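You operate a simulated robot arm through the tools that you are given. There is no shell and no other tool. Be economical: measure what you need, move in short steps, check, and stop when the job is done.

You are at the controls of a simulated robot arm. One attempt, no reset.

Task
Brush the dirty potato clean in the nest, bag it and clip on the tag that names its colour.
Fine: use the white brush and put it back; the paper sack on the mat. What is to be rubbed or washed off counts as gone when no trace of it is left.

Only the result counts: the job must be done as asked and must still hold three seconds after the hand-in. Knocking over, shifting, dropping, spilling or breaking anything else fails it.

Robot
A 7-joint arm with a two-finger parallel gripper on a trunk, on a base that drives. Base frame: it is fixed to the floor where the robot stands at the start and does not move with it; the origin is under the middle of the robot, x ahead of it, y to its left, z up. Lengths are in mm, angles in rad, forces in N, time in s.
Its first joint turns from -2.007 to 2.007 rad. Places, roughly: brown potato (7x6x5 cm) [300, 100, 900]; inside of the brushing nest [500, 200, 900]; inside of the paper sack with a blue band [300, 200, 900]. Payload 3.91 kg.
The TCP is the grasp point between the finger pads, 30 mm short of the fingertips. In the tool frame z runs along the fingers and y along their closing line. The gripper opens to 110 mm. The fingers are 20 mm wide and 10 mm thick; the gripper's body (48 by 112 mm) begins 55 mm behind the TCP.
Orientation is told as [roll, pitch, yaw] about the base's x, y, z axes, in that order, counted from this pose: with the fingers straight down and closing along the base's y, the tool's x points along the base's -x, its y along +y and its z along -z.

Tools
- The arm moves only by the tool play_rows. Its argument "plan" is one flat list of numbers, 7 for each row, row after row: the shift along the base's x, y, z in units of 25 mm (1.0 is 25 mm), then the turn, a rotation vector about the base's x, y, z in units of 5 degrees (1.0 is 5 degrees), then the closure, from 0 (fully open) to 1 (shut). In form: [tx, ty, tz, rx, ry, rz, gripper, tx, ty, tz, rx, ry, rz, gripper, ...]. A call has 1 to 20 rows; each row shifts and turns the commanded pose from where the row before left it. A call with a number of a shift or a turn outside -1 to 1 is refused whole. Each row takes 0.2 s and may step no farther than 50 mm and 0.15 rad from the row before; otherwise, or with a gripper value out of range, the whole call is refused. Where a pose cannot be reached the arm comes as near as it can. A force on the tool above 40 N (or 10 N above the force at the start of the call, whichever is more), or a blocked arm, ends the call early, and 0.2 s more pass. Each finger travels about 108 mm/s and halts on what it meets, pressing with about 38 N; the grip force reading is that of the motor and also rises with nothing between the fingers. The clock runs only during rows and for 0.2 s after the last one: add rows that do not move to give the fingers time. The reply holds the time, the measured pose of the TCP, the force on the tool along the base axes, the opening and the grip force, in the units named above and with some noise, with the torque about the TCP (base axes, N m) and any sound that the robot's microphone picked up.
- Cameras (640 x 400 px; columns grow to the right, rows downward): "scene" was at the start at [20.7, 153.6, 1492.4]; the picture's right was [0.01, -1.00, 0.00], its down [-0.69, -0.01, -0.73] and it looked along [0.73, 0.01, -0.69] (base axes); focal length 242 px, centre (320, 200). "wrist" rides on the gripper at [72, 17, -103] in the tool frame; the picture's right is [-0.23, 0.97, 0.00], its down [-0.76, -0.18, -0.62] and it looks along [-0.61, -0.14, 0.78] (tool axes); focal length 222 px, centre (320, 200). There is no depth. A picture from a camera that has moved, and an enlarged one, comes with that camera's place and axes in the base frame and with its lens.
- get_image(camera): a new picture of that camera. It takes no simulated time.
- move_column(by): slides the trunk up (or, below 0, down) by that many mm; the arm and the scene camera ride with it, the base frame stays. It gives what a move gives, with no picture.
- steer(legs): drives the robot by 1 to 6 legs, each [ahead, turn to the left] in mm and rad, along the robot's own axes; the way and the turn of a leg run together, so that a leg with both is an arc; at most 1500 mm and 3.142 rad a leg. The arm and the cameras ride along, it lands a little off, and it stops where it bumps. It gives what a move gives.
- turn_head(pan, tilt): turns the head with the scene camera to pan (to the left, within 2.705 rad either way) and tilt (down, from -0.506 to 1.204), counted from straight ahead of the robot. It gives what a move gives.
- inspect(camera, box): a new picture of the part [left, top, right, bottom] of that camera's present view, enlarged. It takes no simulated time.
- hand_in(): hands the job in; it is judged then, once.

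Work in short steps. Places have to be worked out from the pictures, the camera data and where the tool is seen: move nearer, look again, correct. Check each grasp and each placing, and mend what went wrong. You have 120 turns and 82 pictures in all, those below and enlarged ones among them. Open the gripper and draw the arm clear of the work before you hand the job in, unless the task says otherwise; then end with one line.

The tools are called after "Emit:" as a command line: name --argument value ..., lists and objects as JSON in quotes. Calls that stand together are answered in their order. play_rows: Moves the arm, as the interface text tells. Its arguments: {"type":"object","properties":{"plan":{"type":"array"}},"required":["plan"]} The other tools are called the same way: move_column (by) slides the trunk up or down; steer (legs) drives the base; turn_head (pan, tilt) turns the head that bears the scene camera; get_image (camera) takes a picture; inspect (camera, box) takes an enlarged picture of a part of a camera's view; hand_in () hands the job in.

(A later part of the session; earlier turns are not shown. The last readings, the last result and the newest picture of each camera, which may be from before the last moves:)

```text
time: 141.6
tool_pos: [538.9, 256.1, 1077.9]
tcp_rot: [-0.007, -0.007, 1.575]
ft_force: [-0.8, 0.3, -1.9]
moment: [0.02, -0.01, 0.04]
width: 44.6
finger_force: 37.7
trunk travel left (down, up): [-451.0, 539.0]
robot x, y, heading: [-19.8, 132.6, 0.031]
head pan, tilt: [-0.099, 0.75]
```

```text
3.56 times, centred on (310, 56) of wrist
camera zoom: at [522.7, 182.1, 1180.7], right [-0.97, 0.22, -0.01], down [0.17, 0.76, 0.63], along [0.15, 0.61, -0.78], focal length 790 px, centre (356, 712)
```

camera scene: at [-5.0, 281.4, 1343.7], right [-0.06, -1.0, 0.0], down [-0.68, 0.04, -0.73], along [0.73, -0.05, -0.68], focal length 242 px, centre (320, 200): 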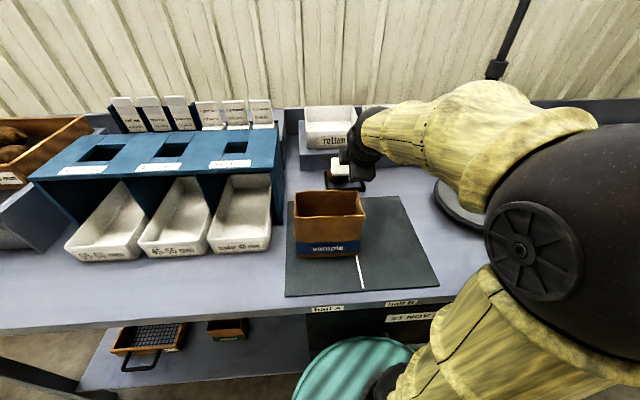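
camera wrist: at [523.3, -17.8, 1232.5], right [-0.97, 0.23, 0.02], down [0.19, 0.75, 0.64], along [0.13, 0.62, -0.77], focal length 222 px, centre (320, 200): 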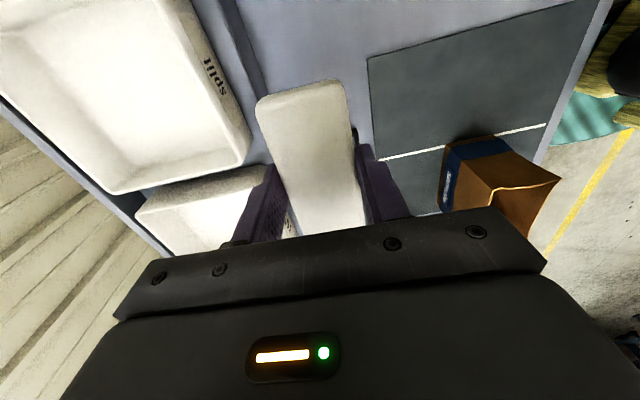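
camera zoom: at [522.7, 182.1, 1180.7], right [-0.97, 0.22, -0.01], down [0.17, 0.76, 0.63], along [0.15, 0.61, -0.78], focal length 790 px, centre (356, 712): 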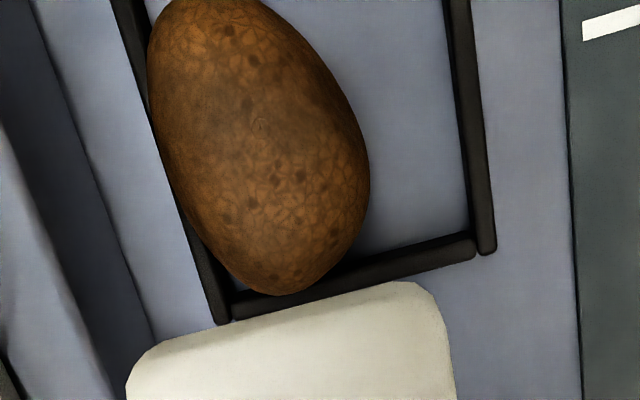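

Viewed from above, a soft dark smear remains across the middle. More brushing: flat, then rocking 5° at a time toward the front, with y strokes at each.

Emit:
play_rows --plan '[0.15, -0.88, -1, 0, 0, 0, 1, 0.15, -0.88, -1, 0, 0, 0, 1, 0.15, -0.88, -1, 0, 0, 0, 1, 0, 0, -0.3, 0, 0, 0, 1, 0, 0, -0.14, 0, 0, 0, 1, 0, 1, 0, 0, 0, 0, 1, 0, -1, 0, 0, 0, 0, 1, 0, -1, 0, 0, 0, 0, 1, 0, 1, 0, 0, 0, 0, 1, -0.27, 1, -0.01, 0, -1, 0, 1, 0, -1, 0, 0, 0, 0, 1, 0, -1, 0, 0, 0, 0, 1, 0, 1, 0, 0, 0, 0, 1, -0.27, 1, -0.04, 0, -1, 0, 1, 0, -1, 0, 0, 0, 0, 1, 0, -1, 0, 0, 0, 0, 1, 0, 1, 0, 0, 0, 0, 1]'

```text
time: 144.4
tool_pos: [544.0, 183.9, 994.3]
tcp_rot: [-0.109, -0.002, 1.567]
ft_force: [-4.6, 0.7, 14.9]
moment: [0.37, 0.27, 0.11]
width: 45.1
finger_force: 38.1
trunk travel left (down, up): [-451.0, 539.0]
robot x, y, heading: [-22.9, 138.9, 0.031]
head pan, tilt: [-0.099, 0.75]
stopped in row 14: the force on the tool passed its limit (the readings are from after the stop); the commanded pose is now the measured one
```

Emit:
play_rows --plan '[0, 0, 0.04, 0, 0, 0, 1, 0, -1, 0, 0, 0, 0, 1, 0, 1, 0, 0, 0, 0, 1, 0, 1, 0, 0, 0, 0, 1, 0, -1, 0, 0, 0, 0, 1, -0.27, 0, 0.02, 0, -1, 0, 1, 0, -1, 0, 0, 0, 0, 1, 0, 1, 0, 0, 0, 0, 1, 0, 1, 0, 0, 0, 0, 1, 0, -1, 0, 0, 0, 0, 1, -0.27, 0, -0.04, 0, -1, 0, 1, 0, -1, 0, 0, 0, 0, 1, 0, 1, 0, 0, 0, 0, 1, 0, 1, 0, 0, 0, 0, 1, 0, -1, 0, 0, 0, 0, 1]'

```text
time: 147.6
tool_pos: [530.2, 185.9, 991.8]
tcp_rot: [-0.282, -0.005, 1.569]
ft_force: [-4.4, 3.7, 15.4]
moment: [0.51, 0.14, 0.1]
width: 45.3
finger_force: 38.1
trunk travel left (down, up): [-451.0, 539.0]
robot x, y, heading: [-21.8, 133.6, 0.035]
head pan, tilt: [-0.099, 0.75]
```

Good contact. Continue strokes at this and larger tilt, then come back to view from above.

Emit:
play_rows --plan '[0, -1, 0, 0, 0, 0, 1, 0, 1, 0, 0, 0, 0, 1, 0, 1, 0, 0, 0, 0, 1, 0, -1, 0, 0, 0, 0, 1, -0.27, 0, -0.06, 0, -1, 0, 1, 0, -1, 0, 0, 0, 0, 1, 0, 1, 0, 0, 0, 0, 1, 0, 1, 0, 0, 0, 0, 1, 0, -1, 0, 0, 0, 0, 1, 0, -1, 0, 0, 0, 0, 1, 0, 1, 0, 0, 0, 0, 1, 0, 1, 0, 0, 0, 0, 1, 0.27, -1, 0.07, 0, 1, 0, 1, 0.27, -1, 0.06, 0, 1, 0, 1, 0, 1, 0, 0, 0, 0, 1, 0, 1, 0, 0, 0, 0, 1, 0, -1, 0, 0, 0, 0, 1, 0, -1, 0, 0, 0, 0, 1]'

Emit:
play_rows --plan '[0, 0, 1, 0, 1, 0, 1, 0.1, 1, 1, 0, 1, 0, 1, 0.1, 1, 1, 0, 0.2, 0, 1, 0, 1, 0.4, 0, 0, 0, 1, 0, 1, 0, 0, 0, 0, 1]'

Emit:
inspect --camera "wrist" --box '[220, 0, 400, 112]'

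```text
time: 151.4
tool_pos: [539.3, 157.8, 993.2]
tcp_rot: [-0.19, 0.001, 1.567]
ft_force: [-0.5, -0.2, -0.3]
moment: [0.05, 0.05, 0.02]
width: 44.9
finger_force: 38.2
trunk travel left (down, up): [-451.0, 539.0]
robot x, y, heading: [-18.6, 142.3, 0.036]
head pan, tilt: [-0.099, 0.75]
```

```text
time: 152.6
tool_pos: [544.1, 258.6, 1079.2]
tcp_rot: [0.002, -0.001, 1.567]
ft_force: [0.2, 0.7, -1.5]
moment: [-0.02, 0.02, 0.02]
width: 45.2
finger_force: 38.4
trunk travel left (down, up): [-451.0, 539.0]
robot x, y, heading: [-21.3, 137.1, 0.031]
head pan, tilt: [-0.099, 0.75]
```

```text
3.56 times, centred on (310, 56) of wrist
camera zoom: at [527.7, 185.6, 1182.6], right [-0.97, 0.23, 0.0], down [0.18, 0.76, 0.62], along [0.14, 0.61, -0.78], focal length 790 px, centre (356, 712)
```

zoom: 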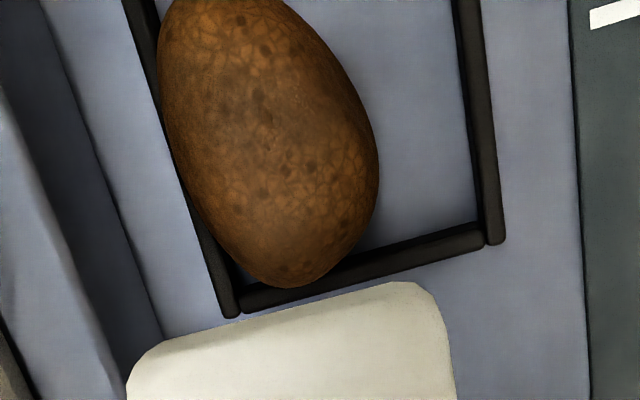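

Texture no longer changes with brushing — probably clean, but I should check the underside. I'll set the brush down on free table right of the nest (545, 20) temporarily to handle the potato.

Emit:
play_rows --plan '[0, -1, 0, 0, 0, 0, 1, 0, -1, 0, 0, 0, 0, 1, 0, -1, 0, 0, 0, 0, 1, 0, -1, 0, 0, 0, 0, 1, 0, -1, 0, 0, 0, 0, 1, 0, -1, 0, 0, 0, 0, 1, 0, -1, 0, 0, 0, 0, 1, 0, -1, 0, 0, 0, 0, 1, 0, -1, 0, 0, 0, 0, 1, 0, -0.5, -1, 0, 0, 0, 1, 0, 0, -1, 0, 0, 0, 1, 0, 0, -1, 0, 0, 0, 1, 0, 0, -1, 0, 0, 0, 1, 0, 0, -0.8, 0, 0, 0, 1]'

Emit:
get_image --camera "scene"

```text
time: 155.6
tool_pos: [545.9, 21.3, 958.1]
tcp_rot: [-0.001, -0.001, 1.568]
ft_force: [-0.1, -0.4, -1.0]
moment: [-0.03, -0.03, 0.02]
width: 45.1
finger_force: 37.8
trunk travel left (down, up): [-451.0, 539.0]
robot x, y, heading: [-19.5, 134.7, 0.034]
head pan, tilt: [-0.099, 0.75]
```

```text
22 pictures are left
camera scene: at [-5.4, 281.3, 1343.8], right [-0.07, -1.0, 0.0], down [-0.68, 0.04, -0.73], along [0.73, -0.05, -0.68], focal length 242 px, centre (320, 200)
```

scene: 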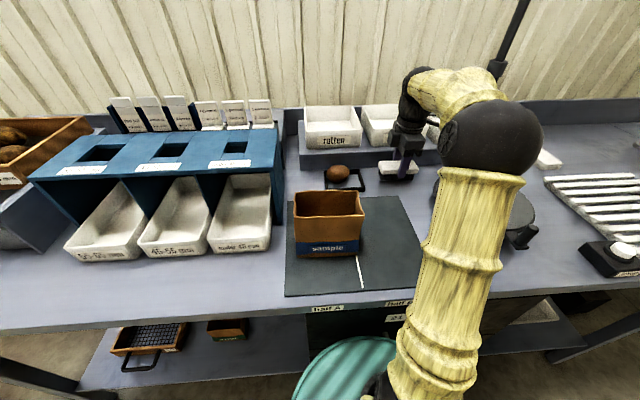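

Free spot. Lower to the table and release with a small opening, then rise and go over the potato.

Emit:
play_rows --plan '[0, 0, -0.2, 0, 0, 0, 1, 0, 0, -0.14, 0, 0, 0, 1, 0, 0, 0, 0, 0, 0, 1]'

```text
time: 156.4
tool_pos: [544.2, 20.7, 948.8]
tcp_rot: [0.0, 0.0, 1.568]
ft_force: [0.5, 0.7, -1.8]
moment: [0.0, 0.0, 0.02]
width: 45.2
finger_force: 37.8
trunk travel left (down, up): [-451.0, 539.0]
robot x, y, heading: [-22.4, 136.8, 0.035]
head pan, tilt: [-0.099, 0.75]
```

Emit:
play_rows --plan '[0, 0, -0.06, 0, 0, 0, 1, 0, 0, 0, 0, 0, 0, 1]'

```text
time: 157.0
tool_pos: [544.5, 20.9, 948.3]
tcp_rot: [-0.001, 0.0, 1.567]
ft_force: [1.1, -0.1, 2.9]
moment: [-0.15, 0.01, 0.03]
width: 45.3
finger_force: 38.1
trunk travel left (down, up): [-451.0, 539.0]
robot x, y, heading: [-20.9, 138.0, 0.03]
head pan, tilt: [-0.099, 0.75]
```

Brush stands on the table. Release slightly, rise, and go above the potato.

Emit:
play_rows --plan '[0, 0, 0, 0, 0, 0, 0.45, 0, 0, 0, 0, 0, 0, 0.43, 0, 0, 0.5, 0, 0, 0, 0.43, 0, 0, 1, 0, 0, 0, 0.4, 0, 0, 1, 0, 0, 0, 0.2, 0, 1, 1, 0, 0, 0, 0.2, 0, 1, 0.5, 0, 0, 0, 0.2, 0, 1, 0, 0, 0, 0, 0.2, 0, 1, 0, 0, 0, 0, 0.2, 0, 1, 0, 0, 0, 0, 0.2, 0, 1, 0, 0, 0, 0, 0.2, 0, 0.7, 0, 0, 0, 0, 0.2, 0, 0, -1, 0, 0, 0, 0.2, 0, 0, -1, 0, 0, 0, 0.2]'

Emit:
get_image --camera "wrist"

```text
time: 160.0
tool_pos: [544.2, 186.5, 997.2]
tcp_rot: [0.001, -0.001, 1.569]
ft_force: [0.2, 0.6, -0.5]
moment: [0.0, 0.02, -0.02]
width: 88.2
finger_force: 0.0
trunk travel left (down, up): [-451.0, 539.0]
robot x, y, heading: [-22.2, 136.5, 0.031]
head pan, tilt: [-0.099, 0.75]
```

```text
21 pictures are left
camera wrist: at [528.2, 115.8, 1101.7], right [-0.97, 0.23, 0.0], down [0.18, 0.76, 0.62], along [0.14, 0.61, -0.78], focal length 222 px, centre (320, 200)
```

wrist: 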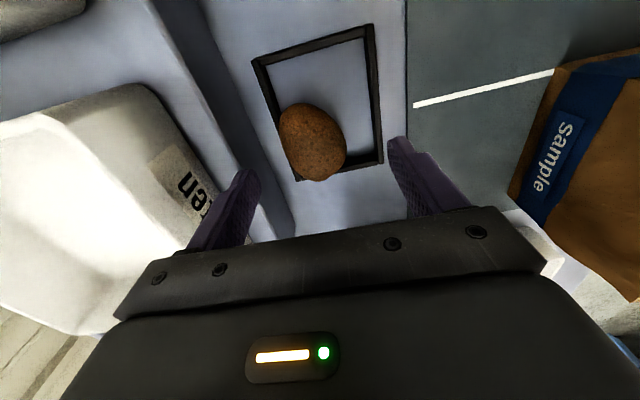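

Potato centre ≈ (553,197). Descend to TCP ≈ (546,195,944) — tips just above the frame — and close.

Emit:
play_rows --plan '[0.1, 0.34, -1, 0, 0, 0, 0.2, 0, 0, -1, 0, 0, 0, 0.2, 0, 0, -0.12, 0, 0, 0, 0.2, 0, 0, 0, 0, 0, 0, 0.4, 0, 0, 0, 0, 0, 0, 0.5, 0, 0, 0, 0, 0, 0, 1, 0, 0, 0, 0, 0, 0, 1]'

```text
time: 160.7
tool_pos: [548.1, 196.6, 958.7]
tcp_rot: [-0.028, -0.001, 1.566]
ft_force: [-3.5, -0.5, 16.4]
moment: [-0.18, -0.95, -0.1]
width: 86.4
finger_force: 0.1
trunk travel left (down, up): [-451.0, 539.0]
robot x, y, heading: [-22.2, 139.3, 0.029]
head pan, tilt: [-0.099, 0.75]
stopped in row 3: the force on the tool passed its limit (the readings are from after the stop); the commanded pose is now the measured one
```

The rear finger touched the bench edge behind. Rise, narrow the opening to ~66 mm, and retry.

Emit:
play_rows --plan '[0, 0, 0.6, 0.3, 0, 0, 0.2, -0.1, 0, 0, 0, 0, 0, 0.38, 0, 0, 0, 0, 0, 0, 0.38, 0, 0, -0.6, 0, 0, 0, 0.38, 0, 0, -0.3, 0, 0, 0, 0.38, 0, 0, 0, 0, 0, 0, 0.38]'

Emit:
get_image --camera "wrist"

```text
time: 162.1
tool_pos: [547.0, 195.9, 947.3]
tcp_rot: [-0.022, -0.026, 1.568]
ft_force: [0.9, 0.8, -0.4]
moment: [0.01, 0.03, -0.01]
width: 68.2
finger_force: 0.0
trunk travel left (down, up): [-451.0, 539.0]
robot x, y, heading: [-19.3, 134.5, 0.036]
head pan, tilt: [-0.099, 0.75]
```

```text
20 pictures are left
camera wrist: at [528.9, 121.3, 1048.9], right [-0.97, 0.23, -0.02], down [0.17, 0.74, 0.65], along [0.16, 0.63, -0.76], focal length 222 px, centre (320, 200)
```

wrist: 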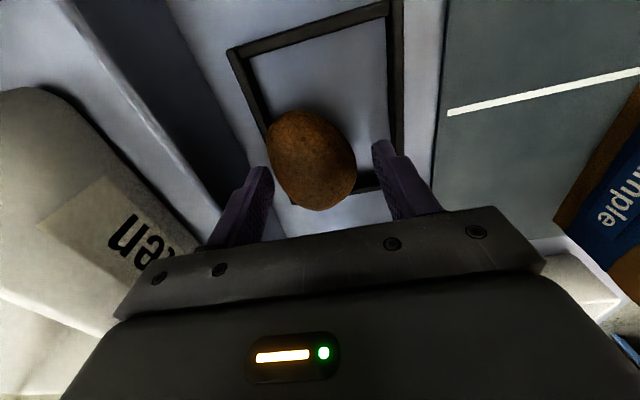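

Fingers straddle the potato. Close at TCP ≈ 944 and lift.

Emit:
play_rows --plan '[0, 0, -0.12, 0, 0, 0, 0.42, 0, 0, 0, 0, 0, 0, 0.6, 0, 0, 0, 0, 0, 0, 1, 0, 0, 0, 0, 0, 0, 1]'

Emit:
play_rows --plan '[-0.3, 0, 1, 0, 0, 0, 1, -0.5, 0, 1, 0, 0, 0, 1, -0.5, 0, 1, 0, 0, 0, 1, -0.5, 0, 1, 0, 0, 0, 1, -0.5, 0, 1, 0, 0, 0, 1, -0.5, 0, 1, 0, 0, 0, 1, -0.5, 0, 1, 0, 0, 0, 1, -0.5, 0, 1, 0, 0, 0, 1]'

```text
time: 163.1
tool_pos: [547.8, 197.3, 945.9]
tcp_rot: [-0.025, -0.028, 1.569]
ft_force: [6.9, -0.6, 14.0]
moment: [-0.1, -0.4, 0.05]
width: 49.6
finger_force: 37.9
trunk travel left (down, up): [-451.0, 539.0]
robot x, y, heading: [-23.8, 136.8, 0.033]
head pan, tilt: [-0.099, 0.75]
```

```text
time: 164.9
tool_pos: [453.1, 196.1, 1143.9]
tcp_rot: [-0.022, -0.029, 1.568]
ft_force: [-0.1, -0.3, -0.9]
moment: [-0.03, 0.01, -0.01]
width: 49.8
finger_force: 38.1
trunk travel left (down, up): [-451.0, 539.0]
robot x, y, heading: [-20.4, 136.6, 0.027]
head pan, tilt: [-0.099, 0.75]
```

Potato held. Tilt the tool so its underside faces the scene camera (45°), drawing back a bit.

Emit:
play_rows --plan '[-0.3, 0, 0.2, 0, 1, 0, 1, -0.3, 0, 0.2, 0, 1, 0, 1, -0.3, 0, 0.2, 0, 1, 0, 1, -0.3, 0, 0.2, 0, 1, 0, 1, -0.3, 0, 0.2, 0, 1, 0, 1, -0.3, 0, 0.2, 0, 1, 0, 1, -0.3, 0, 0.2, 0, 1, 0, 1, -0.3, 0, 0.2, 0, 1, 0, 1, 0, 0, 0, 0, 1, 0, 1, 0, 0, 0, 0, 1, 0, 1]'

Emit:
inspect --camera "scene" --box '[300, 70, 420, 170]'

```text
time: 167.1
tool_pos: [323.9, 173.3, 1076.5]
tcp_rot: [0.569, -0.062, 1.534]
ft_force: [0.6, -0.7, -0.7]
moment: [0.03, 0.06, -0.03]
width: 49.9
finger_force: 37.9
out of reach, approached as far as the arm can: row 3, 4, 5, 6, 7, 8, 9, 10
trunk travel left (down, up): [-451.0, 539.0]
robot x, y, heading: [-24.7, 138.2, 0.028]
head pan, tilt: [-0.099, 0.75]
```

```text
4.00 times, centred on (360, 120) of scene
camera zoom: at [-5.0, 280.6, 1343.8], right [-0.07, -1.0, 0.0], down [-0.68, 0.05, -0.73], along [0.73, -0.05, -0.68], focal length 966 px, centre (160, 520)
```

zoom: 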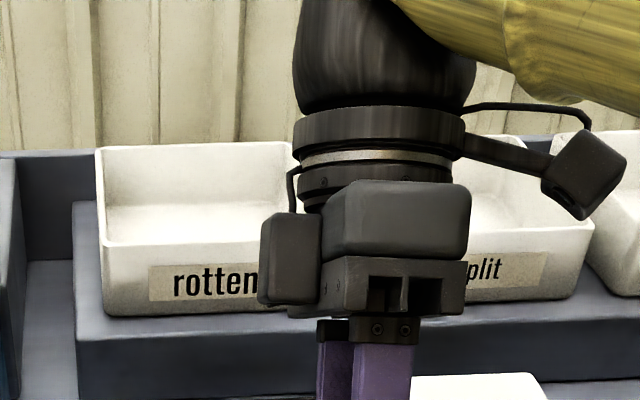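

The arm drifted to (324,173,1076), just above the sack. See the exact state before moving.

Emit:
inspect --camera "scene" --box '[290, 140, 410, 260]'

```text
3.33 times, centred on (350, 200) of scene
camera zoom: at [-5.0, 280.6, 1343.8], right [-0.07, -1.0, 0.0], down [-0.68, 0.05, -0.73], along [0.73, -0.05, -0.68], focal length 805 px, centre (220, 200)
```

zoom: 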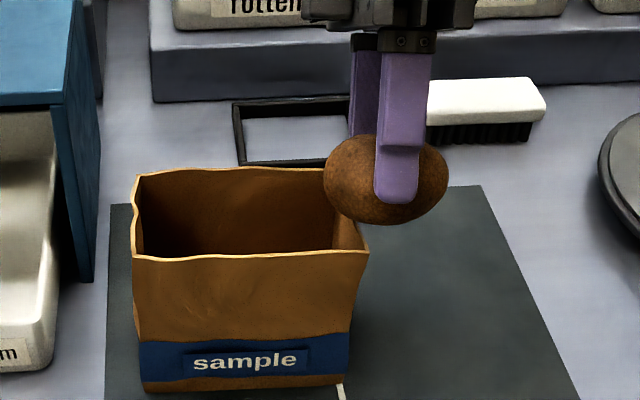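

Sack is untouched. From here the underside part is visible; one high zoom on the potato before moving away.

Emit:
inspect --camera "scene" --box '[376, 175, 422, 212]'

```text
10.81 times, centred on (399, 194) of scene
camera zoom: at [-5.0, 280.6, 1343.8], right [-0.07, -1.0, 0.0], down [-0.68, 0.05, -0.73], along [0.73, -0.05, -0.68], focal length 2612 px, centre (-534, 270)
```

zoom: 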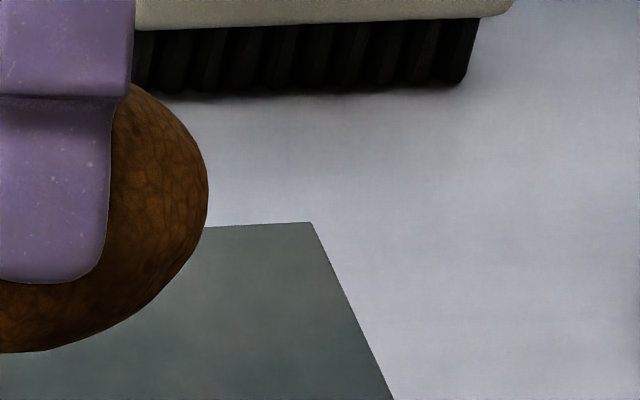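

Emit:
inspect --camera "scene" --box '[346, 176, 392, 210]'

```text
11.76 times, centred on (369, 193) of scene
camera zoom: at [-5.0, 280.6, 1343.8], right [-0.07, -1.0, 0.0], down [-0.68, 0.05, -0.73], along [0.73, -0.05, -0.68], focal length 2842 px, centre (-256, 282)
```

zoom: 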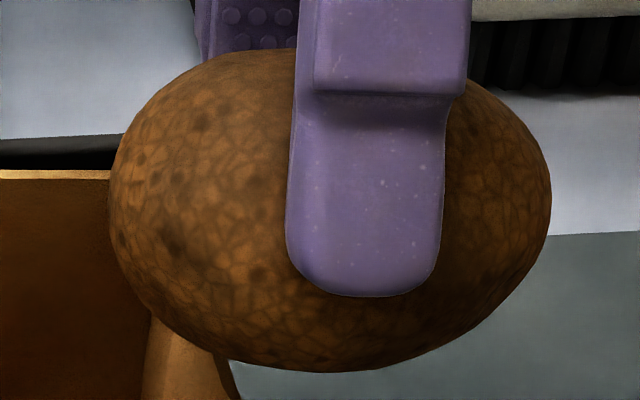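

Skin cells show everywhere, but a few soft smears may still be dirt. I'll put the potato back and brush more. First undo the tilt and rise.

Emit:
play_rows --plan '[0.3, 0, 0.2, 0, -1, 0, 1, 0.3, 0, 0.2, 0, -1, 0, 1, 0.3, 0, 0, 0, -1, 0, 1, 0.3, 0, 0, 0, -1, 0, 1, 0.3, 0, 0, 0, -1, 0, 1, 0.3, 0, 0, 0, -1, 0, 1, 0.3, 0, 0, 0, -1, 0, 1, 0.3, 0, 0, 0, -1, 0, 1, 0, 0, 0, 0, -1, 0, 1, 0, 0, 0, 0, -1, 0, 1]'

```text
time: 169.3
tool_pos: [384.5, 173.7, 1085.6]
tcp_rot: [-0.305, -0.066, 1.596]
ft_force: [-0.1, 0.0, -0.4]
moment: [0.03, 0.02, -0.01]
width: 49.4
finger_force: 37.9
trunk travel left (down, up): [-451.0, 539.0]
robot x, y, heading: [-20.2, 133.1, 0.035]
head pan, tilt: [-0.099, 0.75]
```

Straighten and carry the potato back over the nest.

Emit:
play_rows --plan '[0.9, 0.05, 0.4, -0.38, 0.9, -0.15, 1, 0.9, 0.05, 0, -0.38, 0.9, -0.15, 1, 0.9, 0.05, 0, 0, 0.9, 0, 1, 0.9, 0.05, 0, 0, 0.8, 0, 1, 0.9, 0.05, 0, 0, 0, 0, 1, 0.9, 0.05, 0, 0, 0, 0, 1, 0.75, 0.05, 0, 0, 0, 0, 1, 0, 0, -1, 0, 0, 0, 1, 0, 0, -1, 0, 0, 0, 1, 0, 0, -1, 0, 0, 0, 1, 0, 0, 0, 0, 0, 0, 1]'

Emit:
get_image --camera "wrist"

```text
time: 171.7
tool_pos: [538.7, 180.2, 1020.8]
tcp_rot: [0.001, -0.001, 1.562]
ft_force: [0.0, -0.1, -0.3]
moment: [-0.02, 0.02, 0.01]
width: 49.2
finger_force: 38.0
trunk travel left (down, up): [-451.0, 539.0]
robot x, y, heading: [-22.8, 137.0, 0.036]
head pan, tilt: [-0.099, 0.75]
```

```text
15 pictures are left
camera wrist: at [521.4, 107.8, 1123.8], right [-0.97, 0.23, 0.0], down [0.18, 0.76, 0.62], along [0.15, 0.61, -0.78], focal length 222 px, centre (320, 200)
```

wrist: 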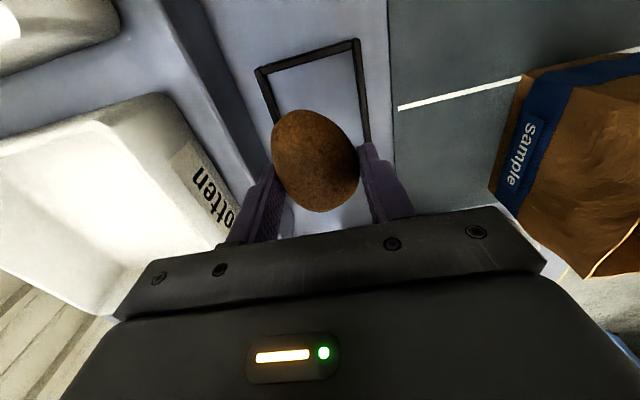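

Place as before at (534.5,185): lower to 938, open slightly, rise.

Emit:
play_rows --plan '[-0.16, 0.15, -1, 0, 0, 0, 1, 0, 0, -1, 0, 0, 0, 1, 0, 0, -1, 0, 0, 0, 1, 0, 0, -0.3, 0, 0, 0, 1, 0, 0, 0, 0, 0, 0, 1]'

```text
time: 172.9
tool_pos: [534.5, 184.6, 941.1]
tcp_rot: [-0.007, -0.001, 1.564]
ft_force: [6.3, -1.6, 34.3]
moment: [-0.04, -0.07, 0.04]
width: 49.6
finger_force: 37.9
trunk travel left (down, up): [-451.0, 539.0]
robot x, y, heading: [-23.8, 140.5, 0.029]
head pan, tilt: [-0.099, 0.75]
```

Potato is down. Release slightly, rise, and return to the brush at (544.5, 21).

Emit:
play_rows --plan '[0, 0, 0.1, 0, 0, 0, 0.52, 0, 0, 0.1, 0, 0, 0, 0.48, 0, 0, 1, 0, 0, 0, 0.46, 0, 0, 1, 0, 0, 0, 0.4, 0.1, -0.6, 1, 0, 0, 0, 0.4, 0.1, -1, 0, 0, 0, 0, 0.4, 0.1, -1, 0, 0, 0, 0, 0.4, 0.1, -1, 0, 0, 0, 0, 0.4, 0, -1, 0, 0, 0, 0.1, 0.4, 0, -1, 0, 0, 0, 0, 0.4, 0, -0.95, 0, 0, 0, 0, 0.4, 0, 0, -0.8, 0, 0, 0, 0.4, 0, 0, -0.8, 0, 0, 0, 0.4, 0, 0, 0, 0, 0, 0, 0.4]'

Emit:
get_image --camera "wrist"

```text
time: 175.9
tool_pos: [543.7, 22.3, 977.5]
tcp_rot: [0.001, -0.002, 1.572]
ft_force: [-0.1, 0.6, 0.3]
moment: [0.0, -0.01, 0.02]
width: 66.1
finger_force: 0.1
trunk travel left (down, up): [-451.0, 539.0]
robot x, y, heading: [-20.2, 136.7, 0.028]
head pan, tilt: [-0.099, 0.75]
```

```text
14 pictures are left
camera wrist: at [528.0, -50.8, 1081.7], right [-0.97, 0.23, 0.0], down [0.18, 0.76, 0.62], along [0.14, 0.61, -0.78], focal length 222 px, centre (320, 200)
```

wrist: 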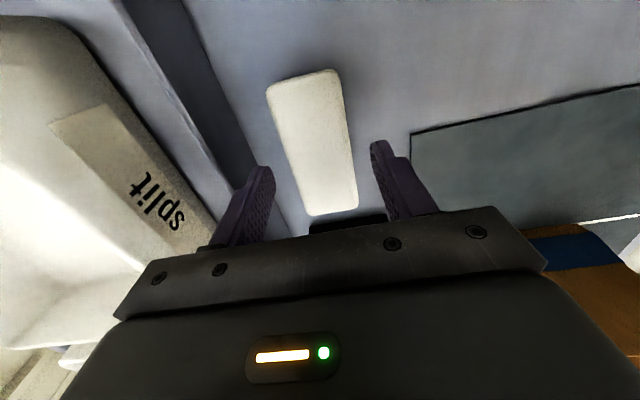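

Aligned over the brush. Descend to 948, grip and lift, and go above the potato.

Emit:
play_rows --plan '[0, 0, -0.6, 0, 0, 0, 0.4, 0, 0, -0.57, 0, 0, 0, 0.4, 0, 0, 0, 0, 0, 0, 0.6, 0, 0, 0, 0, 0, 0, 1, 0, 0, 0, 0, 0, 0, 1, 0, 0, 1, 0, 0, 0, 1, 0, 0, 1, 0, 0, 0, 1, 0, 0, 1, 0, 0, 0, 1, -0.1, 1, 0, 0, 0, 0, 1, -0.1, 1, 0, 0, 0, 0, 1, 0, 1, 0, 0, 0, 0, 1, 0, 1, 0, 0, 0, 0, 1, 0, 1, 0, 0, 0, 0, 1, 0, 1, 0, 0, 0, 0, 1, 0, 0.5, 0, 0, 0, 0, 1, 0, 0, -0.8, 0, 0, 0, 1, 0, 0, 0, 0, 0, 0, 1]'

```text
time: 179.5
tool_pos: [540.5, 183.7, 1004.1]
tcp_rot: [0.001, -0.003, 1.573]
ft_force: [0.1, 0.0, 0.6]
moment: [0.01, 0.0, 0.03]
width: 45.3
finger_force: 38.0
trunk travel left (down, up): [-451.0, 539.0]
robot x, y, heading: [-19.6, 134.5, 0.037]
head pan, tilt: [-0.099, 0.75]
```

Brush in hand (45.3 mm). Lower and make a long stroke series: y strokes with small x offsets.

Emit:
play_rows --plan '[0, 0, -0.3, 0, 0, 0, 1, 0, 0, -0.19, 0, 0, 0, 1, 0, 1, 0, 0, 0, 0, 1, 0, -1, 0, 0, 0, 0, 1, 0, -1, 0, 0, 0, 0, 1, 0, 1, 0, 0, 0, 0, 1, 0.4, 0, 0, 0, 0, 0, 1, 0, 1, 0, 0, 0, 0, 1, 0, -1, 0, 0, 0, 0, 1, 0, -1, 0, 0, 0, 0, 1, 0, 1, 0, 0, 0, 0, 1, -0.8, 0, 0, 0, 0, 0, 1, 0, 1, 0, 0, 0, 0, 1, 0, -1, 0, 0, 0, 0, 1, 0, -1, 0, 0, 0, 0, 1, 0, 1, 0, 0, 0, 0, 1, 0.4, 0, 0, 0, 0, 0, 1]'

```text
time: 183.1
tool_pos: [535.9, 184.5, 994.1]
tcp_rot: [0.0, -0.002, 1.572]
ft_force: [-8.9, -3.2, 22.6]
moment: [0.21, 0.89, 0.24]
width: 44.9
finger_force: 38.4
trunk travel left (down, up): [-451.0, 539.0]
robot x, y, heading: [-22.4, 138.0, 0.033]
head pan, tilt: [-0.099, 0.75]
```

Good contact (~23 N). More strokes, now with yaw twist and rocking toward the front.

Emit:
play_rows --plan '[-0.2, 1, 0.04, 0, -1, 0, 1, 0, -1, 0, 0, 0, 0, 1, 0, -1, 0, 0, 0, 0, 1, 0, 1, 0, 0, 0, 0, 1, -0.27, 1, -0.02, 0, -1, 0, 1, 0, -1, 0, 0, 0, 0, 1, 0, -1, 0, 0, 0, 0, 1, 0, 1, 0, 0, 0, 0, 1, -0.27, 1, -0.04, 0, -1, 0, 1, 0, -1, 0, 0, 0, 0, 1, 0, -1, 0, 0, 0, 0, 1, 0, 1, 0, 0, 0, 0, 1, -0.27, 1, -0.06, 0, -1, 0, 1, 0, -1, 0, 0, 0, 0, 1, 0, -1, 0, 0, 0, 0, 1, 0, 1, 0, 0, 0, 0, 1]'

Emit:
play_rows --plan '[0.27, 1, 0.08, 0, 1, 0, 1, 0, -1, 0, 0, 0, 0, 1, 0, -1, 0, 0, 0, 0, 1, 0, 1, 0, 0, 0, 0, 1, 0.27, 1, 0.05, 0, 1, 0, 1, 0, -1, 0, 0, 0, 0, 1, 0, -1, 0, 0, 0, 0, 1, 0, 1, 0, 0, 0, 0, 1, 0.27, 1, 0.02, 0, 1, 0, 1, 0, -1, 0, 0, 0, 0, 1, 0, -1, 0, 0, 0, 0, 1, 0, 1, 0, 0, 0, 0, 1, 0.27, 0, 0, 0, 1, 0, 1, 0, 1, 0, 0, 0, 0, 1, 0, -1, 0, 0, 0, 0, 1]'

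```text
time: 183.9
tool_pos: [534.4, 170.5, 996.0]
tcp_rot: [-0.096, -0.007, 1.578]
ft_force: [-0.7, 1.3, 13.7]
moment: [-0.07, 0.25, -0.01]
width: 45.1
finger_force: 38.6
trunk travel left (down, up): [-451.0, 539.0]
robot x, y, heading: [-19.4, 137.4, 0.039]
head pan, tilt: [-0.099, 0.75]
stopped in row 3: the force on the tool passed its limit (the readings are from after the stop); the commanded pose is now the measured one
```

```text
time: 187.1
tool_pos: [563.8, 169.4, 998.0]
tcp_rot: [0.259, -0.01, 1.574]
ft_force: [-0.4, 0.6, -0.6]
moment: [-0.03, -0.03, 0.03]
width: 45.0
finger_force: 38.0
trunk travel left (down, up): [-451.0, 539.0]
robot x, y, heading: [-23.2, 138.6, 0.031]
head pan, tilt: [-0.099, 0.75]
```

The brush is now rocked to the back side; lower to contact, stroke there, then rock back to flat with strokes.

Emit:
play_rows --plan '[-0.1, 0.8, -0.16, 0, 0, 0, 1, -0.04, 0, -0.1, 0, 0, 0, 1, 0, 1, 0, 0, 0, 0, 1, 0, -1, 0, 0, 0, 0, 1, 0, -1, 0, 0, 0, 0, 1, 0, 1, 0, 0, 0, 0, 1, 0, 1, 0, 0, 0, 0, 1, 0, -1, 0, 0, 0, 0, 1, 0, -1, 0, 0, 0, 0, 1, 0, 1, 0, 0, 0, 0, 1]'

```text
time: 189.3
tool_pos: [560.0, 188.7, 992.4]
tcp_rot: [0.259, -0.008, 1.574]
ft_force: [-0.1, -1.0, -1.1]
moment: [0.03, 0.01, 0.0]
width: 44.8
finger_force: 38.2
trunk travel left (down, up): [-451.0, 539.0]
robot x, y, heading: [-23.9, 137.5, 0.038]
head pan, tilt: [-0.099, 0.75]
```

No contact there. Level, hover at +y and look from above.

Emit:
play_rows --plan '[-0.2, 0, 1, 0, -1, 0, 1, -0.2, 0.9, 1, 0, -1, 0, 1, -0.2, 0.9, 1, 0, -1, 0, 1, 0, 0.9, 0.4, 0, 0, 0, 1, 0, 0, 0, 0, 0, 0, 1]'

Emit:
inspect --camera "wrist" --box '[220, 0, 400, 112]'

```text
time: 190.5
tool_pos: [545.0, 256.8, 1078.2]
tcp_rot: [-0.005, -0.007, 1.578]
ft_force: [0.3, -0.3, -0.9]
moment: [0.02, -0.01, 0.01]
width: 45.1
finger_force: 37.4
trunk travel left (down, up): [-451.0, 539.0]
robot x, y, heading: [-18.3, 134.7, 0.033]
head pan, tilt: [-0.099, 0.75]
```

```text
3.56 times, centred on (310, 56) of wrist
camera zoom: at [527.9, 183.5, 1180.9], right [-0.97, 0.22, 0.0], down [0.17, 0.76, 0.63], along [0.14, 0.61, -0.78], focal length 790 px, centre (356, 712)
```

zoom: 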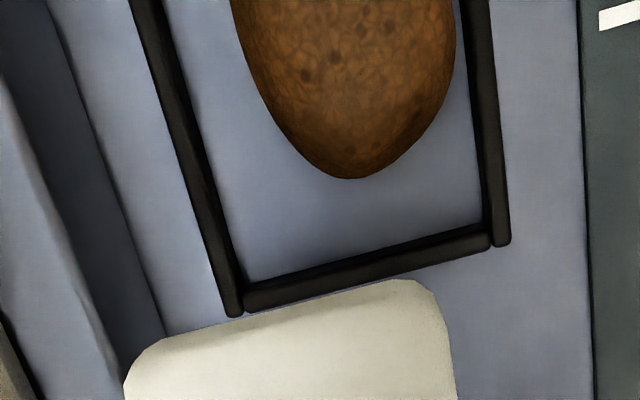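

Emit:
inspect --camera "scene" --box '[325, 157, 361, 193]'

```text
11.11 times, centred on (343, 175) of scene
camera zoom: at [-5.0, 281.6, 1343.7], right [-0.06, -1.0, 0.0], down [-0.68, 0.04, -0.73], along [0.73, -0.05, -0.68], focal length 2684 px, centre (64, 478)
```

zoom: 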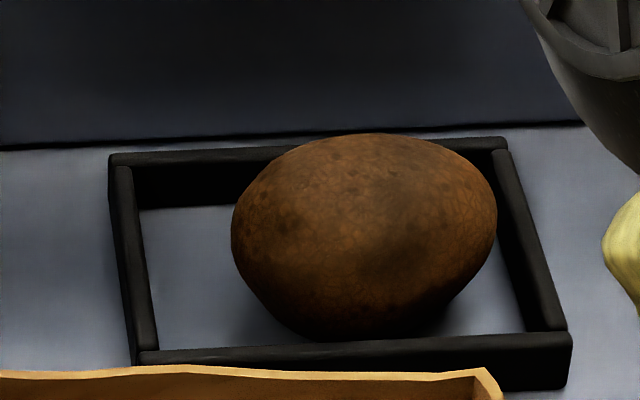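

Skin structure shows all over; one soft darker area is still fading at front-centre. Two more stroke series there: flat and 15–25° tilted.

Emit:
play_rows --plan '[-0.2, -1, -1, 0, 0, 0, 1, -0.2, -1, -1, 0, 0, 0, 1, -0.2, -1, -0.9, 0, 0, 0, 1, 0, 0, -0.45, 0, 0, 0, 1, 0, 0, -0.06, 0, 0, 0, 1, 0, 1, 0, 0, 0, 0, 1, 0, -1, 0, 0, 0, 0, 1, 0, -1, 0, 0, 0, 0, 1, 0, 1, 0, 0, 0, 0, 1, 0, 1, 0, 0, 0, 0, 1, 0, -1, 0, 0, 0, 0, 1, 0, -1, 0, 0, 0, 0, 1, 0, 1, 0, 0, 0, 0, 1, 0, 1, 0, 0, 0, 0, 1, 0, -1, 0, 0, 0, 0, 1, 0, -1, 0, 0, 0, 0, 1, 0, 1, 0, 0, 0, 0, 1]'

```text
time: 194.1
tool_pos: [527.3, 177.9, 993.4]
tcp_rot: [-0.01, -0.003, 1.571]
ft_force: [0.8, -12.3, 33.3]
moment: [-0.7, -0.1, -0.05]
width: 45.2
finger_force: 37.3
trunk travel left (down, up): [-451.0, 539.0]
robot x, y, heading: [-23.4, 137.1, 0.033]
head pan, tilt: [-0.099, 0.75]
```

Emit:
play_rows --plan '[-0.27, 0, 0.06, 0, -1, 0, 1, -0.27, 0, -0.02, 0, -1, 0, 1, -0.27, 0, -0.04, 0, -1, 0, 1, 0, 1, 0, 0, 0, 0, 1, 0, -1, 0, 0, 0, 0, 1, 0, -1, 0, 0, 0, 0, 1, 0, 1, 0, 0, 0, 0, 1, -0.26, 0, -0.08, 0, -1, 0, 1, -0.25, 0, -0.1, 0, -1, 0, 1, 0, 1, 0, 0, 0, 0, 1, 0, -1, 0, 0, 0, 0, 1, 0, -1, 0, 0, 0, 0, 1, 0, 1, 0, 0, 0, 0, 1, 0, 1, 0, 0, 0, 0, 1, 0, -1, 0, 0, 0, 0, 1, 0, -1, 0, 0, 0, 0, 1, 0, 1, 0, 0, 0, 0, 1]'

```text
time: 197.7
tool_pos: [495.0, 182.2, 986.8]
tcp_rot: [-0.443, -0.004, 1.578]
ft_force: [-0.9, 0.9, -1.0]
moment: [0.04, 0.02, 0.01]
width: 44.9
finger_force: 38.0
trunk travel left (down, up): [-451.0, 539.0]
robot x, y, heading: [-20.1, 136.2, 0.037]
head pan, tilt: [-0.099, 0.75]
```

Press in a bit along the axis and repeat the strokes at this tilt, then return to flat strokes.

Emit:
play_rows --plan '[0.1, 0, -0.18, 0, 0, 0, 1, 0.06, 0, -0.1, 0, 0, 0, 1, 0, 1, 0, 0, 0, 0, 1, 0, -1, 0, 0, 0, 0, 1, 0, -1, 0, 0, 0, 0, 1, 0, 1, 0, 0, 0, 0, 1, 0, 1, 0, 0, 0, 0, 1, 0, -1, 0, 0, 0, 0, 1, 0, -1, 0, 0, 0, 0, 1, 0, 1, 0, 0, 0, 0, 1, 0, 1, 0, 0, 0, 0, 1, 0, -1, 0, 0, 0, 0, 1, 0, -1, 0, 0, 0, 0, 1, 0, 1, 0, 0, 0, 0, 1]'

```text
time: 200.7
tool_pos: [499.6, 181.9, 979.0]
tcp_rot: [-0.439, -0.003, 1.578]
ft_force: [0.2, 0.2, -1.1]
moment: [-0.02, -0.01, -0.01]
width: 45.1
finger_force: 37.8
trunk travel left (down, up): [-451.0, 539.0]
robot x, y, heading: [-18.9, 135.9, 0.034]
head pan, tilt: [-0.099, 0.75]
```

Emit:
play_rows --plan '[0.2, 0, -0.06, 0, 0, 0, 1, 0.2, 0, -0.06, 0, 0, 0, 1, 0, 1, 0, 0, 0, 0, 1, 0, -1, 0, 0, 0, 0, 1, 0, -1, 0, 0, 0, 0, 1, 0, 1, 0, 0, 0, 0, 1, 0.06, 1, -0.06, 0, 0, 0, 1, 0, -1, 0, 0, 0, 0, 1, 0, -1, 0, 0, 0, 0, 1, 0, 1, 0, 0, 0, 0, 1]'

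Emit:
inspect --camera "scene" --box '[310, 140, 375, 200]'

```text
time: 201.5
tool_pos: [507.4, 193.2, 983.3]
tcp_rot: [-0.454, -0.002, 1.573]
ft_force: [-17.8, -0.2, 19.2]
moment: [-0.34, 0.13, -0.34]
width: 45.2
finger_force: 38.1
trunk travel left (down, up): [-451.0, 539.0]
robot x, y, heading: [-22.3, 135.9, 0.031]
head pan, tilt: [-0.099, 0.75]
stopped in row 3: the force on the tool passed its limit (the readings are from after the stop); the commanded pose is now the measured one
```

```text
6.67 times, centred on (342, 170) of scene
camera zoom: at [-9.5, 281.0, 1343.9], right [-0.07, -1.0, 0.0], down [-0.68, 0.04, -0.73], along [0.73, -0.05, -0.68], focal length 1611 px, centre (170, 400)
```

zoom: 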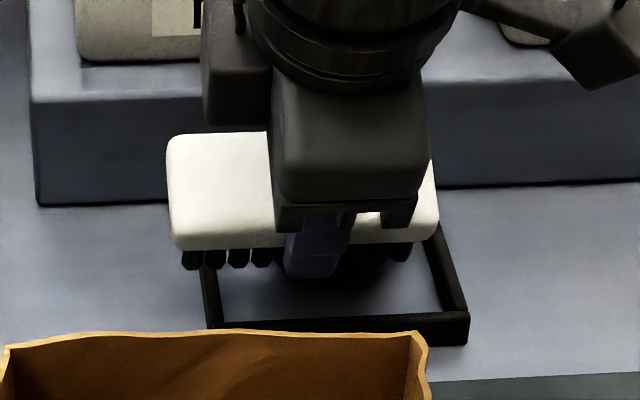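

In contact now. Back off ~1 mm and stroke, then retreat to inspect.

Emit:
play_rows --plan '[-0.03, -0.4, 0.04, 0, 0, 0, 1, 0, -1, 0, 0, 0, 0, 1, 0, -1, 0, 0, 0, 0, 1, 0, 1, 0, 0, 0, 0, 1, 0, 1, 0, 0, 0, 0, 1, 0, -1, 0, 0, 0, 0, 1, 0, -1, 0, 0, 0, 0, 1, 0, 1, 0, 0, 0, 0, 1, 0, 1, 0, 0, 0, 0, 1, 0, -1, 0, 0, 0, 0, 1, 0, -1, 0, 0, 0, 0, 1, 0, 1, 0, 0, 0, 0, 1, -0.4, 0, 0.9, 0, 1, 0, 1, 0, -1, 1, 0, 1, 0, 1, 0.2, -1, 1, 0, 1, 0, 1, 0.2, -1, 1, 0, 1, 0, 1, 0.2, -1, 0, 0, 1, 0, 1, 0.2, -1, 0, 0, 0.2, 0, 1]'

Emit:
inspect --camera "scene" --box '[325, 155, 361, 191]'

```text
time: 205.3
tool_pos: [518.0, 34.7, 1077.0]
tcp_rot: [0.008, -0.004, 1.572]
ft_force: [0.5, 0.6, -0.8]
moment: [0.01, 0.0, 0.01]
width: 45.0
finger_force: 37.9
trunk travel left (down, up): [-451.0, 539.0]
robot x, y, heading: [-18.6, 136.8, 0.03]
head pan, tilt: [-0.099, 0.75]
```

```text
11.11 times, centred on (343, 173) of scene
camera zoom: at [-5.1, 281.2, 1343.7], right [-0.07, -1.0, 0.0], down [-0.68, 0.04, -0.73], along [0.73, -0.05, -0.68], focal length 2684 px, centre (64, 500)
```

zoom: 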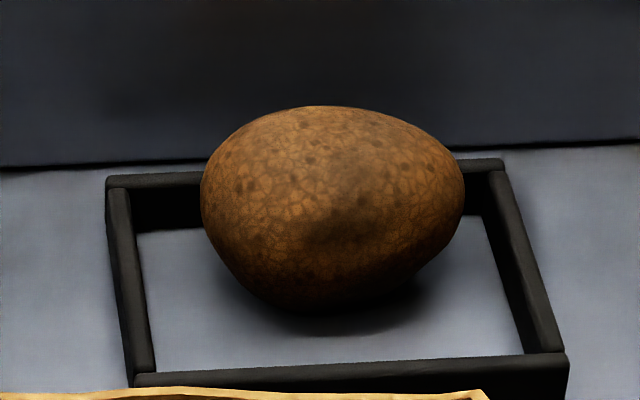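

The pattern is now the skin's own (cells, lenticels) everywhere and no longer changes: clean. Its colour is brown. Now return the brush: raise the column, retract, and drive to the brush place.

Emit:
move_column --by 150

Emit:
play_rows --plan '[-1, 0.4, 0, 0, 0, 0, 1, -1, 0.4, 0, 0, 0, 0, 1, -1, 0.4, 0, 0, 0, 0, 1, -1, 0.4, 0, 0, 0, 0, 1, -1, 0.4, 0, 0, 0, 0, 1, -1, 0.4, 0, 0, 0, 0, 1]'

Emit:
steer --legs '[[-290, 0], [0, -1.603], [690, 0], [0, 1.571], [325, 0]]'

```text
time: 207.0
tool_pos: [519.6, 34.4, 1226.5]
tcp_rot: [0.007, -0.001, 1.573]
ft_force: [-0.2, -0.9, -0.9]
moment: [0.0, 0.0, -0.01]
width: 45.2
finger_force: 37.5
trunk travel left (down, up): [-601.0, 389.0]
robot x, y, heading: [-24.1, 137.6, 0.036]
head pan, tilt: [-0.099, 0.75]
```

```text
time: 208.4
tool_pos: [367.6, 94.5, 1228.9]
tcp_rot: [0.006, -0.002, 1.575]
ft_force: [1.0, -1.1, -0.6]
moment: [0.0, -0.01, 0.01]
width: 45.3
finger_force: 38.3
trunk travel left (down, up): [-601.0, 389.0]
robot x, y, heading: [-21.0, 136.8, 0.031]
head pan, tilt: [-0.099, 0.75]
```

```text
time: 223.4
tool_pos: [397.5, -636.0, 1228.3]
tcp_rot: [0.007, -0.001, 1.52]
ft_force: [0.4, 0.3, -0.8]
moment: [-0.02, 0.08, 0.0]
width: 45.1
finger_force: 38.5
trunk travel left (down, up): [-601.0, 389.0]
robot x, y, heading: [11.9, -570.4, -0.028]
head pan, tilt: [-0.099, 0.75]
```

Close. Nudge forward 20 mm, extend the arm, then lower the column.

Emit:
steer --legs '[[20, 0]]'

Emit:
play_rows --plan '[1, 0.25, 0, 0, 0, 0.57, 1, 1, 0.25, 0, 0, 0, 0, 1, 1, 0.25, 0, 0, 0, 0, 1, 1, 0.25, 0, 0, 0, 0, 1, 1, 0.25, 0, 0, 0, 0, 1, 0.8, 0.25, 0, 0, 0, 0, 1]'

Emit:
move_column --by -150

```text
time: 224.3
tool_pos: [414.8, -636.1, 1228.7]
tcp_rot: [0.003, -0.003, 1.519]
ft_force: [-0.6, 0.8, -0.2]
moment: [0.01, 0.03, -0.01]
width: 45.2
finger_force: 37.8
trunk travel left (down, up): [-601.0, 389.0]
robot x, y, heading: [29.8, -572.2, -0.022]
head pan, tilt: [-0.099, 0.75]
stopped in leg 1: the robot was blocked; the commanded pose is now the measured one
```

```text
time: 225.7
tool_pos: [558.5, -598.7, 1231.4]
tcp_rot: [0.003, -0.002, 1.569]
ft_force: [0.1, 0.3, -0.7]
moment: [-0.01, 0.0, -0.05]
width: 45.1
finger_force: 37.4
trunk travel left (down, up): [-601.0, 389.0]
robot x, y, heading: [29.7, -573.6, -0.024]
head pan, tilt: [-0.099, 0.75]
```

```text
time: 227.5
tool_pos: [562.4, -598.6, 1079.1]
tcp_rot: [0.007, 0.0, 1.57]
ft_force: [-0.6, 0.1, -0.8]
moment: [0.0, 0.01, 0.04]
width: 44.9
finger_force: 38.0
trunk travel left (down, up): [-451.0, 539.0]
robot x, y, heading: [32.3, -570.7, -0.02]
head pan, tilt: [-0.099, 0.75]
```

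Descend to the brush's home (601,−599).

Emit:
play_rows --plan '[0.52, 0, -1, 0, 0, 0, 1, 0.52, 0, -1, 0, 0, 0, 1, 0.52, 0, -1, 0, 0, 0, 1, 0, 0, -1, 0, 0, 0, 1, 0, 0, -1, 0, 0, 0, 1, 0, 0, -0.2, 0, 0, 0, 1, 0, 0, 0, 0, 0, 0, 1]'

```text
time: 229.1
tool_pos: [602.0, -596.6, 949.4]
tcp_rot: [0.005, -0.002, 1.571]
ft_force: [0.2, -0.2, -0.2]
moment: [0.02, 0.01, -0.02]
width: 45.1
finger_force: 38.2
trunk travel left (down, up): [-451.0, 539.0]
robot x, y, heading: [30.7, -569.9, -0.023]
head pan, tilt: [-0.099, 0.75]
```

Emit:
play_rows --plan '[0, -0.06, -0.06, 0, 0, 0, 1, 0, 0, 0, 0, 0, 0, 0.5, 0, 0, 0, 0, 0, 0, 0.4, 0, 0, 0, 0, 0, 0, 0.3, 0, 0, 1, 0, 0, 0, 0.2, 0, 0, 1, 0, 0, 0, 0.2, 0, 0, 1, 0, 0, 0, 0.2, 0, 0, 1, 0, 0, 0, 0.2]'

Emit:
move_column --by 150

Emit:
get_image --camera "wrist"

```text
time: 230.9
tool_pos: [601.1, -601.4, 1048.4]
tcp_rot: [0.006, -0.003, 1.57]
ft_force: [-0.6, 0.8, -0.2]
moment: [-0.01, 0.01, -0.04]
width: 88.2
finger_force: 0.0
trunk travel left (down, up): [-451.0, 539.0]
robot x, y, heading: [30.8, -574.3, -0.018]
head pan, tilt: [-0.099, 0.75]
```

```text
time: 232.8
tool_pos: [603.2, -599.5, 1157.0]
tcp_rot: [0.01, -0.001, 1.568]
ft_force: [0.7, -0.4, 0.1]
moment: [0.0, -0.03, -0.02]
width: 88.0
finger_force: 0.0
trunk travel left (down, up): [-561.0, 429.0]
robot x, y, heading: [26.4, -573.7, -0.022]
head pan, tilt: [-0.099, 0.75]
stopped: the arm was blocked; the commanded pose is now the measured one
```

```text
9 pictures are left
camera wrist: at [587.1, -672.6, 1261.2], right [-0.97, 0.23, 0.01], down [0.18, 0.76, 0.62], along [0.14, 0.61, -0.78], focal length 222 px, centre (320, 200)
```

wrist: 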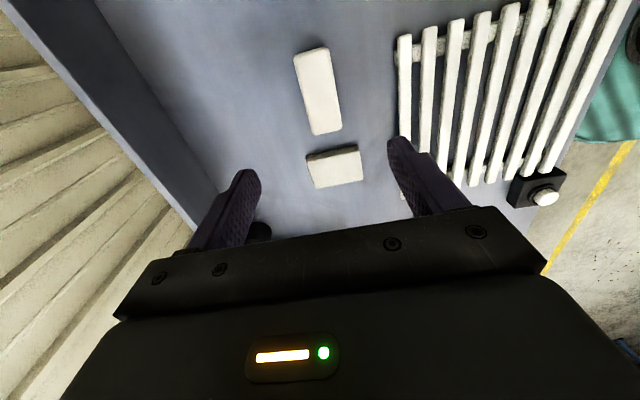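

Brush is back in its place. Retract and drive back to the nest position (−20,136).

Emit:
play_rows --plan '[-1, 0, 0.3, 0, 0, 0, 0, -1, 0, 0.3, 0, 0, 0, 0, -1, 0, 0.3, 0, 0, 0, 0, -1, 0, 0.3, 0, 0, 0, 0, -1, 0, 0.3, 0, 0, 0, 0, -1, 0, 0.3, 0, 0, 0, 0, -1, 0, 0, 0, 0, 0, 0, -1, 0, 0, 0, 0, 0, 0]'

Emit:
steer --legs '[[-340, 0], [0, 1.593], [706, 0], [0, -1.571], [290, 0]]'

```text
time: 234.6
tool_pos: [402.8, -599.4, 1202.8]
tcp_rot: [0.007, -0.001, 1.568]
ft_force: [0.0, -0.5, -0.6]
moment: [0.02, -0.03, 0.0]
width: 110.1
finger_force: 0.2
trunk travel left (down, up): [-561.0, 429.0]
robot x, y, heading: [29.6, -573.7, -0.022]
head pan, tilt: [-0.099, 0.75]
```

```text
time: 249.7
tool_pos: [352.1, 117.4, 1204.0]
tcp_rot: [0.005, -0.003, 1.588]
ft_force: [-0.1, -0.6, -0.3]
moment: [-0.01, 0.0, -0.01]
width: 110.0
finger_force: 0.1
trunk travel left (down, up): [-561.0, 429.0]
robot x, y, heading: [-21.8, 136.4, 0.0]
head pan, tilt: [-0.099, 0.75]
```

Extend above the nest, lower the column, descend to ~1000 and look.

Emit:
play_rows --plan '[0.94, 0.31, 0, 0, 0, -0.2, 0.35, 0.94, 0.31, 0, 0, 0, 0, 0.35, 0.94, 0.31, 0, 0, 0, 0, 0.35, 0.94, 0.31, 0, 0, 0, 0, 0.35, 0.94, 0.31, 0, 0, 0, 0, 0.35, 0.94, 0.31, 0, 0, 0, 0, 0.35, 0.94, 0.31, 0, 0, 0, 0, 0.35, 0.94, 0.31, 0, 0, 0, 0, 0.35]'

Emit:
move_column --by -110

Emit:
play_rows --plan '[0, 0, -1, 0, 0, 0, 0.35, 0, 0, -1, 0, 0, 0, 0.35, 0, 0, -1, 0, 0, 0, 0.35, 0, 0, -0.6, 0, 0, 0, 0.35]'

Emit:
get_image --camera "wrist"

```text
time: 251.5
tool_pos: [542.1, 179.7, 1203.1]
tcp_rot: [0.005, -0.002, 1.573]
ft_force: [0.2, 0.9, -1.0]
moment: [0.02, 0.0, 0.01]
width: 71.8
finger_force: 0.1
trunk travel left (down, up): [-561.0, 429.0]
robot x, y, heading: [-19.8, 136.1, -0.001]
head pan, tilt: [-0.099, 0.75]
```

```text
time: 252.9
tool_pos: [540.5, 179.5, 1092.5]
tcp_rot: [0.005, -0.002, 1.572]
ft_force: [1.1, 0.0, -0.6]
moment: [0.01, 0.0, -0.03]
width: 71.7
finger_force: 0.2
trunk travel left (down, up): [-451.0, 539.0]
robot x, y, heading: [-19.3, 135.7, 0.003]
head pan, tilt: [-0.099, 0.75]
```

```text
time: 253.9
tool_pos: [540.5, 177.8, 1002.7]
tcp_rot: [0.006, -0.002, 1.573]
ft_force: [-0.1, 0.6, 0.1]
moment: [-0.02, 0.02, 0.0]
width: 71.4
finger_force: 0.0
trunk travel left (down, up): [-451.0, 539.0]
robot x, y, heading: [-22.5, 134.1, -0.002]
head pan, tilt: [-0.099, 0.75]
```

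```text
8 pictures are left
camera wrist: at [525.9, 106.3, 1107.2], right [-0.97, 0.23, 0.01], down [0.18, 0.76, 0.62], along [0.14, 0.61, -0.78], focal length 222 px, centre (320, 200)
```

wrist: 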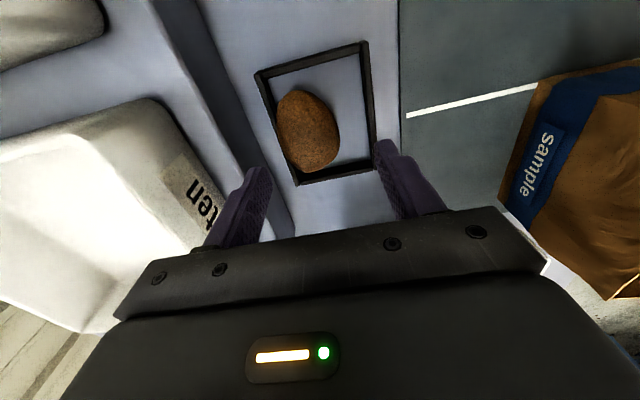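

Potato centre ≈ (553,179), clearly brown. Descend to (548,180,944), close and lift.

Emit:
play_rows --plan '[0.28, 0.06, -1, 0, 0, 0, 0.38, 0, 0, -1, 0, 0, 0, 0.38, 0, 0, -0.34, 0, 0, 0, 0.38, 0, 0, 0, 0, 0, 0, 0.38, 0, 0, 0, 0, 0, 0, 0.6, 0, 0, 0, 0, 0, 0, 1, 0, 0, 0, 0, 0, 0, 1]'

Emit:
play_rows --plan '[0, 0, 1, 0, 0, 0, 1, 0, 0, 1, 0, 0, 0, 1, 0, 0, 1, 0, 0, 0, 1, 0, 0, 1, 0, 0, 0, 1, 0, 0, 1, 0, 0, 0, 1, 0, 0, 1, 0, 0, 0, 1, 0, 0, 1, 0, 0, 0, 1, -0.2, 0, 0.4, 0, 0, 0, 1]'

```text
time: 255.5
tool_pos: [553.2, 182.4, 945.1]
tcp_rot: [-0.002, -0.005, 1.573]
ft_force: [38.6, 0.5, 9.3]
moment: [-0.16, -1.29, 0.63]
width: 54.6
finger_force: 37.8
trunk travel left (down, up): [-451.0, 539.0]
robot x, y, heading: [-18.5, 136.6, 0.002]
head pan, tilt: [-0.099, 0.75]
```

```text
time: 255.9
tool_pos: [554.2, 181.0, 946.5]
tcp_rot: [0.025, -0.004, 1.574]
ft_force: [26.3, 2.0, -23.0]
moment: [0.05, -0.35, 0.42]
width: 54.4
finger_force: 38.4
trunk travel left (down, up): [-451.0, 539.0]
robot x, y, heading: [-23.0, 137.2, 0.003]
head pan, tilt: [-0.099, 0.75]
stopped in row 1: the force on the tool passed its limit (the readings are from after the stop); the commanded pose is now the measured one
```

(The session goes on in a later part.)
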